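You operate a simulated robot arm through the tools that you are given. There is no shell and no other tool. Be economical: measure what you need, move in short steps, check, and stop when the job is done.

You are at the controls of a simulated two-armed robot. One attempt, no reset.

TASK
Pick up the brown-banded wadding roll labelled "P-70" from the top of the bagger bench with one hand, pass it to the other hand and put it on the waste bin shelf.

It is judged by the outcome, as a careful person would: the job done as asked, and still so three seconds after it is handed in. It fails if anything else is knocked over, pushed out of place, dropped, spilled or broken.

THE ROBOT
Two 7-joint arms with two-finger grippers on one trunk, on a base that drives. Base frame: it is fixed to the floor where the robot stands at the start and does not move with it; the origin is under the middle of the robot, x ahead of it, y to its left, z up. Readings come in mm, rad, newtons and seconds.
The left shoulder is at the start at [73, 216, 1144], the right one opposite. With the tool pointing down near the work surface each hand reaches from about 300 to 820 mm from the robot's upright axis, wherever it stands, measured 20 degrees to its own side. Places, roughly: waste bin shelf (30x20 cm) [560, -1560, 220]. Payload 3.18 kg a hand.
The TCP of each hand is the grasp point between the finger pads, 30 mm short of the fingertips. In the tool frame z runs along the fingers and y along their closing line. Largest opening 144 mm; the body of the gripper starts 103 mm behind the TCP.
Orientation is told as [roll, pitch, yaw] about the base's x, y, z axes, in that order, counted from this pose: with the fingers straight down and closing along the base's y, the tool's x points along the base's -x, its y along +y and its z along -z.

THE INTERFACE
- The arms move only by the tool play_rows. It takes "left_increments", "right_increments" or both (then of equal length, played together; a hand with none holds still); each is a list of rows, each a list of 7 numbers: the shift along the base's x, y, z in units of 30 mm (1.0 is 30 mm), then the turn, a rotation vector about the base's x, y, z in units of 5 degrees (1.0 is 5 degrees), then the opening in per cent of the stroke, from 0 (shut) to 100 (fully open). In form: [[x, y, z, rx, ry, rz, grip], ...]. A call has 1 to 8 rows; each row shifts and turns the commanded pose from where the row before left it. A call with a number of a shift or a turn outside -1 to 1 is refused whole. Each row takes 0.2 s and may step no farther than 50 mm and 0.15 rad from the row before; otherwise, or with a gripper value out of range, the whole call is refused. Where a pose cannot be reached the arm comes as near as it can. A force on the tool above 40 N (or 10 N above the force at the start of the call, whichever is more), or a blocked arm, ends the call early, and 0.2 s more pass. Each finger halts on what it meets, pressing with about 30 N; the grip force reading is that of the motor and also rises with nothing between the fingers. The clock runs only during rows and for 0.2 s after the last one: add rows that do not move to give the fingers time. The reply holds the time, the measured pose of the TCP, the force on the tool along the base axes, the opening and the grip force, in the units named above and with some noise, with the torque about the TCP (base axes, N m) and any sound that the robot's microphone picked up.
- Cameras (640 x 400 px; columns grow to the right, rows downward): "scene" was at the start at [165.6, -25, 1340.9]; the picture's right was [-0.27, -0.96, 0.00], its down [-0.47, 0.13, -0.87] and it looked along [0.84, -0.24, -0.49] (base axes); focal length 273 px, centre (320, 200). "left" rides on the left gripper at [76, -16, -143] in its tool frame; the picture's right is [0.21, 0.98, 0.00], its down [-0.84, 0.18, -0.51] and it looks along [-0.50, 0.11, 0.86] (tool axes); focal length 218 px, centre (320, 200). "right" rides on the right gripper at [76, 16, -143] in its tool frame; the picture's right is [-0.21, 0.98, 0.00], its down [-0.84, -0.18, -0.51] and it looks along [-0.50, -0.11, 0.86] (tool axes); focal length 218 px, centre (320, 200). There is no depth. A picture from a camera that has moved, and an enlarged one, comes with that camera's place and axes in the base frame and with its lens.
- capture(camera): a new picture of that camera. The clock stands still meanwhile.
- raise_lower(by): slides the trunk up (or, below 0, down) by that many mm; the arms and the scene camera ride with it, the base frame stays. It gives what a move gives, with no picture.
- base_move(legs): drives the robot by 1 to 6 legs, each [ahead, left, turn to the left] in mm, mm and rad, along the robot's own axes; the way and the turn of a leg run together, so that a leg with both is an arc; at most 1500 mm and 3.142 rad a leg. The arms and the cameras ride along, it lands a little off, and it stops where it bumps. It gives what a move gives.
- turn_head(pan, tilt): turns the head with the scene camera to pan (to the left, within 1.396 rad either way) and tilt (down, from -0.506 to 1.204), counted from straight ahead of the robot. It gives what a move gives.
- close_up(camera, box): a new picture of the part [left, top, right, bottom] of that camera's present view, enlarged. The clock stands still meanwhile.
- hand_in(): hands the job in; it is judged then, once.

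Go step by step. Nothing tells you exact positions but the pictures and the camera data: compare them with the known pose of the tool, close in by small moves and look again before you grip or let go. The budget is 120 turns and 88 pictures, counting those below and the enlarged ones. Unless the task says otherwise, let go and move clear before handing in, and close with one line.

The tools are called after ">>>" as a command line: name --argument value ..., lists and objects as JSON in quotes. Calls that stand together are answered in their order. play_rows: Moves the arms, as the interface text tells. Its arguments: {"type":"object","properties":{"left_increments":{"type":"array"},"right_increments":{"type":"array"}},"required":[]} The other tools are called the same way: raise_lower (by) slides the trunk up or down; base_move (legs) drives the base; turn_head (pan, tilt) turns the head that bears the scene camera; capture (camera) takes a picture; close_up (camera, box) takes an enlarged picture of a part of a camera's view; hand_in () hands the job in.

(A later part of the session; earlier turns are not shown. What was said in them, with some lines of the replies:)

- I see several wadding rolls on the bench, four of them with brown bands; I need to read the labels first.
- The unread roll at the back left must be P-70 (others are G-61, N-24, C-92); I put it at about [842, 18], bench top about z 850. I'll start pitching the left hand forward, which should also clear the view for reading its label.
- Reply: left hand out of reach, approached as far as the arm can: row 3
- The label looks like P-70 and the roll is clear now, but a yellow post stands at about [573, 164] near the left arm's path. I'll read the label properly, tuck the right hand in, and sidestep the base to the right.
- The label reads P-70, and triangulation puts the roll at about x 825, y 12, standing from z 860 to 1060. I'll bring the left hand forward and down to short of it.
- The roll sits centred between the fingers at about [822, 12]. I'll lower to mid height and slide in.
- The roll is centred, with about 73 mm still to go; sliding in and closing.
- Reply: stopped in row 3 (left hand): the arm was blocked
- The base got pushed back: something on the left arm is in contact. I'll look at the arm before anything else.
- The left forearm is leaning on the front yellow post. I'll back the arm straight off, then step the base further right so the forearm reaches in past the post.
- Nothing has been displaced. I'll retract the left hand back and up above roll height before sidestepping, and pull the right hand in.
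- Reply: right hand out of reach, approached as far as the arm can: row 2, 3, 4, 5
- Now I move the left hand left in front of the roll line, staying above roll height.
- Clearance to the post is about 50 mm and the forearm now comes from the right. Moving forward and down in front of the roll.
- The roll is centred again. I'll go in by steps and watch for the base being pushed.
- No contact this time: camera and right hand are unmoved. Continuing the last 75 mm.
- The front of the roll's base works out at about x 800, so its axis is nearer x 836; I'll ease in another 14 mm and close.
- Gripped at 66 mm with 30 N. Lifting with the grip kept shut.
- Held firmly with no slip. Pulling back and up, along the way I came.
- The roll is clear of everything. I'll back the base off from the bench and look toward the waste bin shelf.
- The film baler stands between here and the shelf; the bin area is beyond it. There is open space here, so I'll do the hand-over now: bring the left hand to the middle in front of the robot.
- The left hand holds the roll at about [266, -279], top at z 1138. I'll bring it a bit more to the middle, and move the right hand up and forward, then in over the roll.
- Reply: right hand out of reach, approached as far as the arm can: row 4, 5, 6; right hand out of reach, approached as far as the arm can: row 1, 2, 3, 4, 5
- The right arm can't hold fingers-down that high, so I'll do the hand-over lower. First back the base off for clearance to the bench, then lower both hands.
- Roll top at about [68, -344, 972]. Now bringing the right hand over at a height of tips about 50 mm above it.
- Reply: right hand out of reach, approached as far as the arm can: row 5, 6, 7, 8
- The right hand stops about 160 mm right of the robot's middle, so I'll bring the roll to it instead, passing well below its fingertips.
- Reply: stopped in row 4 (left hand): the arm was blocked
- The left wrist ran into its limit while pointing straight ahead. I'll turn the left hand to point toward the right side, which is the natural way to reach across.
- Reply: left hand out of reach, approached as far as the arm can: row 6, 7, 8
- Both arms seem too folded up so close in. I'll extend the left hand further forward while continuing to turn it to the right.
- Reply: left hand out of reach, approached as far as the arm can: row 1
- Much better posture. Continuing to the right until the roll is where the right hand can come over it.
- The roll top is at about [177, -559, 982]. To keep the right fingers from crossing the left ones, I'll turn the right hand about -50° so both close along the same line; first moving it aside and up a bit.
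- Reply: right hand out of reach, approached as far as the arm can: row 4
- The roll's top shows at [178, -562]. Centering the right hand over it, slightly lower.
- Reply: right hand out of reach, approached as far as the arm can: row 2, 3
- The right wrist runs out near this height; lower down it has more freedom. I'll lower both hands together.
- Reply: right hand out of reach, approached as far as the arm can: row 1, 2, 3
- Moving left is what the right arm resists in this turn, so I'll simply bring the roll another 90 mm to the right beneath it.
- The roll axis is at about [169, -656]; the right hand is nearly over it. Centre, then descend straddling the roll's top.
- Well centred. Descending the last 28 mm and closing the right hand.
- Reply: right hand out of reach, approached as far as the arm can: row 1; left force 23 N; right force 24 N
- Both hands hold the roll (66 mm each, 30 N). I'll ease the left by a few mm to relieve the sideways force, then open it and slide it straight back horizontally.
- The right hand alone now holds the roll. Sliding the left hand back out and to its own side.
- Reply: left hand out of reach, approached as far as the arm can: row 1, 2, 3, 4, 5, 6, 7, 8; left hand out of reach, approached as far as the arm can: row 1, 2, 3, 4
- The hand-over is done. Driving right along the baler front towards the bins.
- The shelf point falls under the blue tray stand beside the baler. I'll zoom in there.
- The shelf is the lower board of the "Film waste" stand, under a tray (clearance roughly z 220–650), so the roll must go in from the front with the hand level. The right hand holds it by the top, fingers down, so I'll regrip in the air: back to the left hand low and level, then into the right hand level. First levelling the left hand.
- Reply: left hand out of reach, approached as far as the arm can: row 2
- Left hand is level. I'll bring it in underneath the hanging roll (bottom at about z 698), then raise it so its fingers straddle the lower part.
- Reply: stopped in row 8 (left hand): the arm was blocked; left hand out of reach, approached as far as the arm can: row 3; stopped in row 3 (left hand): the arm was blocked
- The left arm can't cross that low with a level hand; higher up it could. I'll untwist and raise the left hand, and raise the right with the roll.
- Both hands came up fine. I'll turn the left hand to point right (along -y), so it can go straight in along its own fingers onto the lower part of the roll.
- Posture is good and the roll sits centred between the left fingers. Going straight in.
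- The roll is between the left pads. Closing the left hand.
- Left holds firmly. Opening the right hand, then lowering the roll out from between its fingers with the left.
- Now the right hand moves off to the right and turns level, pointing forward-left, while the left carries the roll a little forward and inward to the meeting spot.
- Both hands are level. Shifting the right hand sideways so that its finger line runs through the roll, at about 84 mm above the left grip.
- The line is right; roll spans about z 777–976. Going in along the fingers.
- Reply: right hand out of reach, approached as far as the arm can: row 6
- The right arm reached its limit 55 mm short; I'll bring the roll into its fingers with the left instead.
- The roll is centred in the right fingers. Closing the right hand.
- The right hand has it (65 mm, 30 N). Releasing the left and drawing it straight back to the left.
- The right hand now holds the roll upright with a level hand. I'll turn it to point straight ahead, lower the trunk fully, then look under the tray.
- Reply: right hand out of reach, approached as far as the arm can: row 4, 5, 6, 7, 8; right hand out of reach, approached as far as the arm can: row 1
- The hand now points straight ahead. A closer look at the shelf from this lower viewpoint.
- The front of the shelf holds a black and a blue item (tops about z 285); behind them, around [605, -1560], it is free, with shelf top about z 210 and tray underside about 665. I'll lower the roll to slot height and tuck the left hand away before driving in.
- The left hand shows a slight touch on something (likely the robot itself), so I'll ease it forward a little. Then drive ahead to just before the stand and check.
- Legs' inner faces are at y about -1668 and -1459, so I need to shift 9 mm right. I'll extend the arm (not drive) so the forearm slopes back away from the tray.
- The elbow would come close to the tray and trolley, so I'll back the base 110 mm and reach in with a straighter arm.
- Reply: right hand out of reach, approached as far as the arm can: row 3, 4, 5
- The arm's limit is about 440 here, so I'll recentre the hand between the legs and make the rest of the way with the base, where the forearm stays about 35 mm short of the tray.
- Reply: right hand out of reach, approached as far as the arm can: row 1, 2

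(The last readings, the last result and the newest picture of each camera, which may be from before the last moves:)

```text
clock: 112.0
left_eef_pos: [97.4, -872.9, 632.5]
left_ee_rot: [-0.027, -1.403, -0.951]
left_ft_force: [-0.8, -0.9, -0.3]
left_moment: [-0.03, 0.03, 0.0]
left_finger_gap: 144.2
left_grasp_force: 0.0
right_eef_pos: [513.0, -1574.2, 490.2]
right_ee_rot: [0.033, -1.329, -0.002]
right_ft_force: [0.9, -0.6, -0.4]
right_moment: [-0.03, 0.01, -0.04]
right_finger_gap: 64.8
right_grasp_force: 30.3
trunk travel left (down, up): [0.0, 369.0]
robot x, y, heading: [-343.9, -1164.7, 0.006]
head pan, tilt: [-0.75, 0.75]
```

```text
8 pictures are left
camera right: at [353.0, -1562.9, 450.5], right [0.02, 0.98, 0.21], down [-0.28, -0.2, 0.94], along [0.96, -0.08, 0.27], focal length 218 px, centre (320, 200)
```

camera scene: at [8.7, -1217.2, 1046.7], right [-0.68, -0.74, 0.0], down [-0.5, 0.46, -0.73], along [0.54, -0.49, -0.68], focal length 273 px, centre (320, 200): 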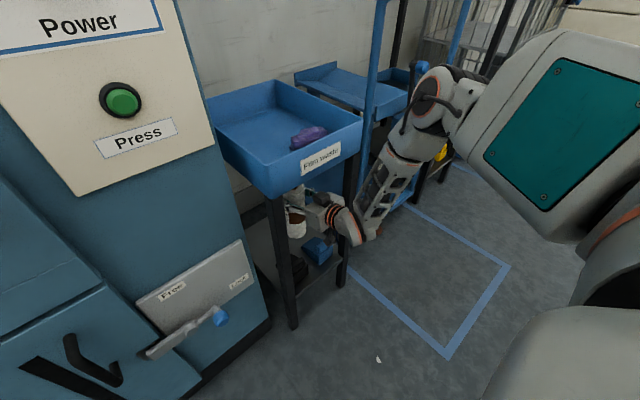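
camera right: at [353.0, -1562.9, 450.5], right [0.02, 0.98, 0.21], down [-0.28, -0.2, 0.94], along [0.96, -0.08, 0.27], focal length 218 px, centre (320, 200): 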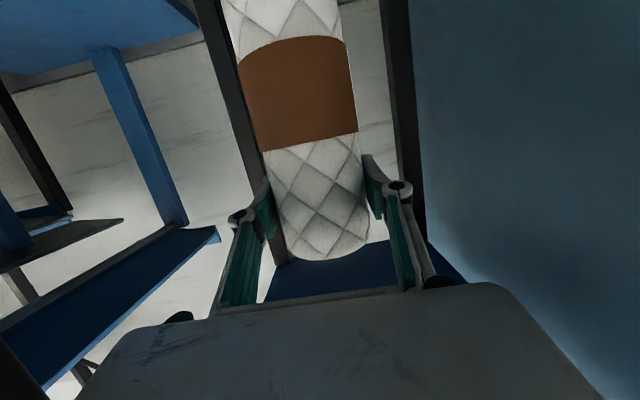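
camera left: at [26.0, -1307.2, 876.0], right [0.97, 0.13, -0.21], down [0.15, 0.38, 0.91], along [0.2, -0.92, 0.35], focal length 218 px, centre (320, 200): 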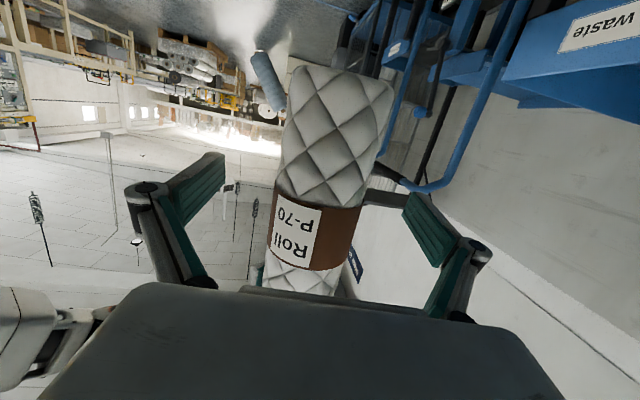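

No contact so far; roll is at x 513, and there's room behind the items from about x 505 on. Driving 48 mm more, then lowering in small steps.

>>> base_move --legs '[[50, 0, 0]]'

>>> play_rows --right_increments '[[-0.1, 0.1, -0.7, 0, 0, 0, 5], [-0.1, 0.1, -0.7, 0, 0, 0, 5], [0, 0.1, -0.7, 0, 0, 0, 5]]'

>>> capture --camera "scene"

```text
clock: 113.0
left_eef_pos: [146.1, -871.8, 631.7]
left_ee_rot: [-0.028, -1.403, -0.952]
left_ft_force: [0.2, -0.2, 0.1]
left_moment: [-0.01, -0.03, -0.02]
left_finger_gap: 143.9
left_grasp_force: 0.0
right_eef_pos: [561.1, -1573.2, 489.6]
right_ee_rot: [0.032, -1.327, 0.0]
right_ft_force: [-0.2, -0.4, 0.4]
right_moment: [0.02, 0.01, -0.01]
right_finger_gap: 64.7
right_grasp_force: 29.8
trunk travel left (down, up): [0.0, 369.0]
robot x, y, heading: [-296.6, -1164.8, 0.012]
head pan, tilt: [-0.75, 0.75]
```

```text
clock: 113.8
left_eef_pos: [145.7, -871.7, 630.4]
left_ee_rot: [-0.027, -1.402, -0.952]
left_ft_force: [1.0, -0.2, -0.6]
left_moment: [0.01, 0.01, 0.03]
left_finger_gap: 144.0
left_grasp_force: 0.1
right_eef_pos: [550.7, -1571.1, 424.9]
right_ee_rot: [0.052, -1.329, -0.017]
right_ft_force: [-0.8, 0.5, 0.3]
right_moment: [-0.03, -0.01, -0.01]
right_finger_gap: 65.0
right_grasp_force: 30.1
right hand out of reach, approached as far as the arm can: row 2, 3
trunk travel left (down, up): [0.0, 369.0]
robot x, y, heading: [-292.7, -1166.0, 0.015]
head pan, tilt: [-0.75, 0.75]
```

```text
7 pictures are left
camera scene: at [57.5, -1216.4, 1046.7], right [-0.68, -0.74, 0.0], down [-0.5, 0.46, -0.73], along [0.54, -0.49, -0.68], focal length 273 px, centre (320, 200)
```

scene: 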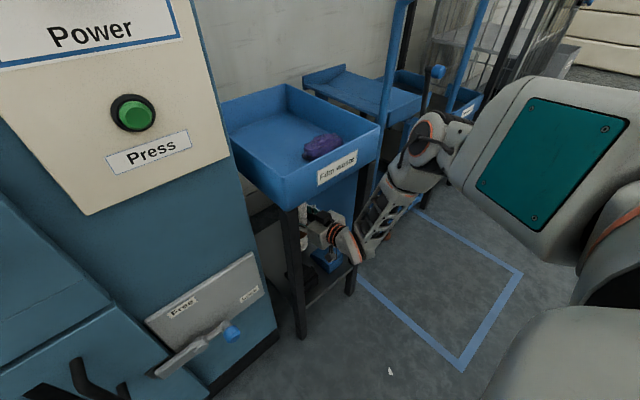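

Roll bottom is now at about z 269, roll near face clear of the items. The arm is at its limit, so I'll edge the base 18 mm forward to gain reach and lower the rest.

>>> base_move --legs '[[18, 0, -0.005]]'

>>> play_rows --right_increments '[[-0.3, 0.2, -0.5, 0, 0, 0, 5], [-0.2, 0.2, -0.5, 0, 0, 0, 5], [0, 0, -0.4, 0, 0, 0, 5]]'

```text
clock: 114.5
left_eef_pos: [163.9, -875.0, 631.8]
left_ee_rot: [-0.028, -1.403, -0.955]
left_ft_force: [0.3, -0.6, 0.8]
left_moment: [0.0, 0.03, -0.01]
left_finger_gap: 143.9
left_grasp_force: 0.2
right_eef_pos: [567.4, -1574.2, 425.4]
right_ee_rot: [0.053, -1.33, -0.021]
right_ft_force: [0.7, 0.0, 0.1]
right_moment: [-0.02, 0.02, 0.01]
right_finger_gap: 64.8
right_grasp_force: 29.6
trunk travel left (down, up): [0.0, 369.0]
robot x, y, heading: [-278.6, -1160.0, 0.002]
head pan, tilt: [-0.75, 0.75]
```

```text
clock: 115.3
left_eef_pos: [163.8, -873.2, 631.5]
left_ee_rot: [-0.026, -1.405, -0.956]
left_ft_force: [0.1, 0.0, -0.6]
left_moment: [0.03, 0.02, -0.01]
left_finger_gap: 143.8
left_grasp_force: 0.1
right_eef_pos: [546.5, -1569.5, 386.0]
right_ee_rot: [0.069, -1.33, -0.036]
right_ft_force: [0.4, -0.3, -0.8]
right_moment: [0.02, 0.03, 0.02]
right_finger_gap: 64.9
right_grasp_force: 30.5
right hand out of reach, approached as far as the arm can: row 2
trunk travel left (down, up): [0.0, 369.0]
robot x, y, heading: [-279.2, -1161.3, 0.006]
head pan, tilt: [-0.75, 0.75]
```

About 20 mm above the shelf. Lowering in 5 mm steps until I feel contact.

>>> play_rows --right_increments '[[0, 0, -0.2, 0, 0, 0, 5], [0, 0, -0.2, 0, 0, 0, 5]]'

>>> close_up --camera "scene" --box '[240, 170, 420, 330]'

```text
clock: 116.0
left_eef_pos: [163.2, -872.9, 633.4]
left_ee_rot: [-0.011, -1.407, -0.974]
left_ft_force: [0.9, -0.3, 0.6]
left_moment: [0.04, 0.01, -0.02]
left_finger_gap: 144.0
left_grasp_force: 0.0
right_eef_pos: [549.9, -1569.7, 382.3]
right_ee_rot: [0.063, -1.344, -0.026]
right_ft_force: [-1.2, 5.2, 22.6]
right_moment: [0.28, 0.4, -0.06]
right_finger_gap: 65.0
right_grasp_force: 30.5
right hand out of reach, approached as far as the arm can: row 1
trunk travel left (down, up): [0.0, 369.0]
robot x, y, heading: [-280.4, -1160.2, 0.003]
head pan, tilt: [-0.75, 0.75]
```

```text
2.50 times, centred on (330, 250) of scene
camera zoom: at [72.6, -1216.6, 1048.4], right [-0.68, -0.73, 0.0], down [-0.5, 0.46, -0.73], along [0.54, -0.5, -0.68], focal length 684 px, centre (295, 75)
```

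zoom: 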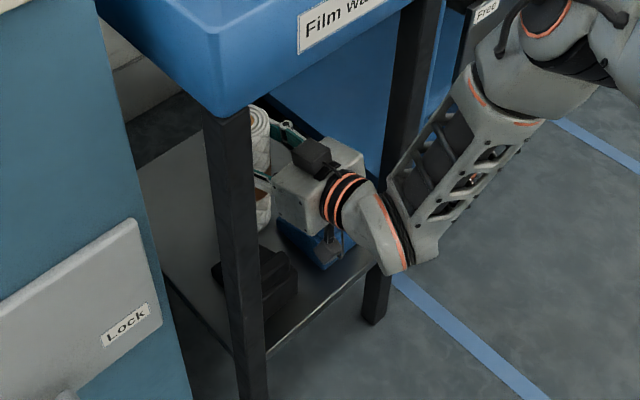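

The contact is right under the roll (moment is small) and z agrees with a shelf top near 225: it's standing on the shelf. I'll relax the downward push slightly before letting go.

>>> play_rows --right_increments '[[0, 0, 0.08, 0, 0, 0, 5], [0, 0, 0, 0, 0, 0, 5]]'

>>> capture --camera "right"

```text
clock: 116.5
left_eef_pos: [162.8, -873.6, 632.1]
left_ee_rot: [-0.014, -1.406, -0.968]
left_ft_force: [0.5, -0.3, 0.0]
left_moment: [-0.01, 0.0, 0.0]
left_finger_gap: 144.0
left_grasp_force: 0.0
right_eef_pos: [549.3, -1570.6, 381.5]
right_ee_rot: [0.065, -1.34, -0.027]
right_ft_force: [6.1, 4.5, 23.7]
right_moment: [0.12, -0.72, 0.11]
right_finger_gap: 64.9
right_grasp_force: 30.0
trunk travel left (down, up): [0.0, 369.0]
robot x, y, heading: [-279.2, -1162.9, 0.005]
head pan, tilt: [-0.75, 0.75]
```

```text
5 pictures are left
camera right: at [390.8, -1559.2, 341.4], right [0.01, 0.98, 0.22], down [-0.3, -0.2, 0.93], along [0.96, -0.08, 0.29], focal length 218 px, centre (320, 200)
```

right: 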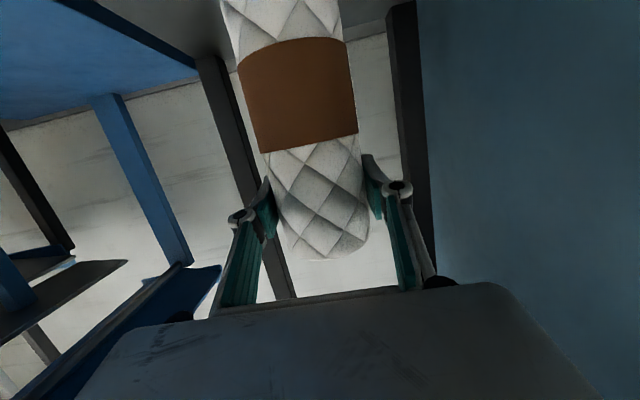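

Still pressing at 24 N under the roll's base; easing up a little more.

>>> play_rows --right_increments '[[-0.03, 0, 0.12, 0, 0, 0, 5], [0, 0, 0, 0, 0, 0, 5]]'

```text
clock: 117.2
left_eef_pos: [163.6, -874.2, 632.2]
left_ee_rot: [-0.023, -1.405, -0.961]
left_ft_force: [-0.6, -0.2, 0.9]
left_moment: [0.02, -0.01, -0.02]
left_finger_gap: 144.3
left_grasp_force: 0.0
right_eef_pos: [545.6, -1570.8, 382.6]
right_ee_rot: [0.059, -1.332, -0.027]
right_ft_force: [5.6, 4.4, 18.6]
right_moment: [0.29, -0.52, 0.01]
right_finger_gap: 65.2
right_grasp_force: 30.1
trunk travel left (down, up): [0.0, 369.0]
robot x, y, heading: [-279.2, -1162.0, 0.007]
head pan, tilt: [-0.75, 0.75]
```

>>> play_rows --right_increments '[[0, 0, 0.13, 0, 0, 0, 5], [0, 0, 0.07, 0, 0, 0, 5], [0, 0, 0, 0, 0, 0, 5]]'

```text
clock: 118.0
left_eef_pos: [164.5, -874.6, 630.8]
left_ee_rot: [-0.032, -1.402, -0.952]
left_ft_force: [0.2, 0.5, -0.1]
left_moment: [0.01, -0.03, 0.0]
left_finger_gap: 143.8
left_grasp_force: 0.1
right_eef_pos: [543.3, -1571.2, 383.3]
right_ee_rot: [0.066, -1.324, -0.035]
right_ft_force: [0.3, 0.3, -0.4]
right_moment: [-0.01, -0.01, -0.02]
right_finger_gap: 64.9
right_grasp_force: 30.4
trunk travel left (down, up): [0.0, 369.0]
robot x, y, heading: [-277.9, -1164.1, 0.002]
head pan, tilt: [-0.75, 0.75]
```

No load left and the roll is just at the shelf. Opening gently, only partway to stay clear of the stand's legs.

>>> play_rows --right_increments '[[0, 0, -0.05, 0, 0, 0, 5], [0, 0, 0, 0, 0, 0, 47], [0, 0, 0, 0, 0, 0, 52], [0, 0, 0, 0, 0, 0, 65], [0, 0, 0, 0, 0, 0, 75], [0, 0, 0, 0, 0, 0, 75]]'

>>> capture --camera "right"

```text
clock: 119.3
left_eef_pos: [163.5, -872.9, 631.8]
left_ee_rot: [-0.026, -1.403, -0.959]
left_ft_force: [-0.2, 0.4, -0.2]
left_moment: [0.0, 0.02, 0.02]
left_finger_gap: 144.2
left_grasp_force: 0.0
right_eef_pos: [547.7, -1570.2, 383.2]
right_ee_rot: [0.063, -1.33, -0.03]
right_ft_force: [0.7, -0.2, -0.6]
right_moment: [-0.03, 0.01, 0.04]
right_finger_gap: 108.0
right_grasp_force: 0.1
trunk travel left (down, up): [0.0, 369.0]
robot x, y, heading: [-280.9, -1160.0, 0.003]
head pan, tilt: [-0.75, 0.75]
```

```text
4 pictures are left
camera right: at [388.6, -1559.2, 345.6], right [0.02, 0.98, 0.22], down [-0.29, -0.2, 0.94], along [0.96, -0.08, 0.28], focal length 218 px, centre (320, 200)
```

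right: 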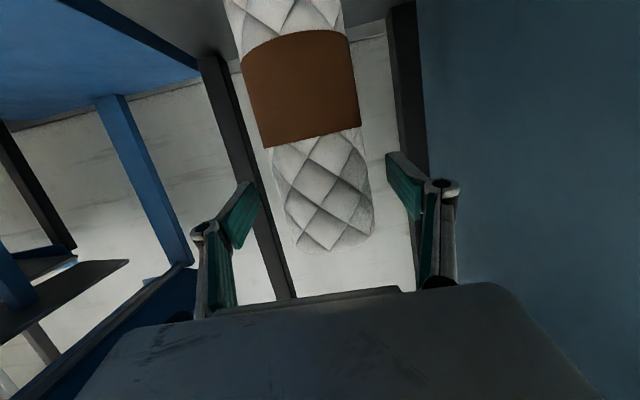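

The roll stands free on the shelf. Drawing the right hand straight back with the arm, then backing the base out.

>>> play_rows --right_increments '[[-0.7, 0, 0, 0, 0, 0, 75], [-0.9, 0, 0, 0, 0, 0, 75], [-0.9, 0, 0, 0, 0, 0, 75], [-0.9, 0, 0.1, 0, 0, 0, 75]]'

>>> base_move --legs '[[-320, 0, 0]]'

>>> turn_head --pan -0.45 --tilt 0.6

>>> capture --camera "scene"

```text
clock: 120.3
left_eef_pos: [165.5, -874.5, 631.8]
left_ee_rot: [-0.026, -1.403, -0.958]
left_ft_force: [0.0, -0.6, -0.3]
left_moment: [0.02, 0.0, 0.01]
left_finger_gap: 144.1
left_grasp_force: 0.1
right_eef_pos: [443.2, -1570.3, 388.2]
right_ee_rot: [0.05, -1.33, -0.019]
right_ft_force: [0.2, 0.4, 0.0]
right_moment: [-0.01, 0.0, -0.02]
right_finger_gap: 108.2
right_grasp_force: 0.1
trunk travel left (down, up): [0.0, 369.0]
robot x, y, heading: [-280.1, -1163.8, -0.001]
head pan, tilt: [-0.75, 0.75]
```

```text
clock: 122.5
left_eef_pos: [-150.1, -877.2, 631.1]
left_ee_rot: [-0.025, -1.402, -0.959]
left_ft_force: [0.4, -0.3, -0.4]
left_moment: [-0.01, 0.04, 0.01]
left_finger_gap: 143.8
left_grasp_force: 0.0
right_eef_pos: [129.1, -1572.7, 388.1]
right_ee_rot: [0.053, -1.331, -0.022]
right_ft_force: [-0.1, -0.7, 0.5]
right_moment: [0.01, 0.0, 0.03]
right_finger_gap: 108.0
right_grasp_force: 0.1
trunk travel left (down, up): [0.0, 369.0]
robot x, y, heading: [-595.4, -1160.8, 0.004]
head pan, tilt: [-0.75, 0.75]
```

```text
clock: 123.3
left_eef_pos: [-149.9, -875.7, 631.2]
left_ee_rot: [-0.023, -1.404, -0.959]
left_ft_force: [-0.2, -0.2, -0.2]
left_moment: [0.03, -0.01, 0.04]
left_finger_gap: 144.1
left_grasp_force: 0.1
right_eef_pos: [126.4, -1572.2, 387.6]
right_ee_rot: [0.051, -1.33, -0.023]
right_ft_force: [0.0, -0.4, 0.0]
right_moment: [0.01, -0.03, -0.03]
right_finger_gap: 108.1
right_grasp_force: 0.0
trunk travel left (down, up): [0.0, 369.0]
robot x, y, heading: [-594.0, -1164.1, -0.001]
head pan, tilt: [-0.45, 0.6]
```

```text
3 pictures are left
camera scene: at [-221.6, -1201.2, 1059.7], right [-0.43, -0.9, 0.0], down [-0.51, 0.25, -0.82], along [0.74, -0.36, -0.57], focal length 273 px, centre (320, 200)
```

scene: 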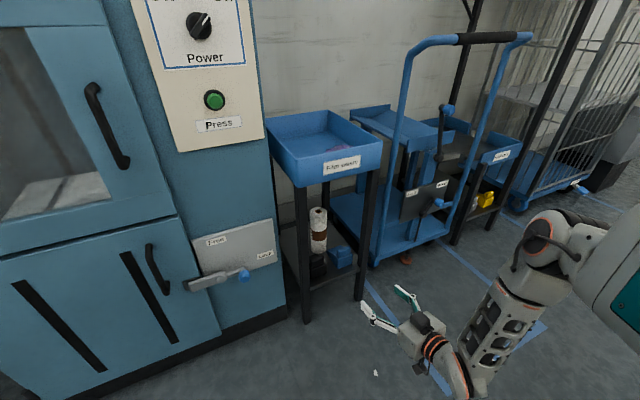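

>>> close_up --camera "scene" --box '[260, 180, 390, 320]'

```text
2.86 times, centred on (325, 250) of scene
camera zoom: at [-221.6, -1201.2, 1059.7], right [-0.43, -0.9, 0.0], down [-0.51, 0.25, -0.82], along [0.74, -0.36, -0.57], focal length 781 px, centre (306, 57)
```

zoom: 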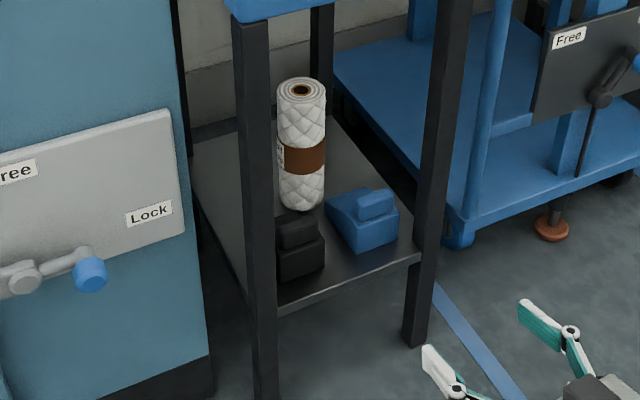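

The P-70 roll stands upright on the waste bin shelf, behind the black and blue items, which are where they were. Both hands are clear, so I'm handing in.

>>> hand_in

```text
The job is handed in.
```

The P-70 roll was picked from the bagger bench with the left hand, passed to the right, and is standing upright on the waste bin shelf. It took extra hand-overs to get a level grip: left to right, back to left, then right, which placed it. On the way in, the left forearm leaned on the front yellow post of the rack beside the bench, and I saw nothing moved.
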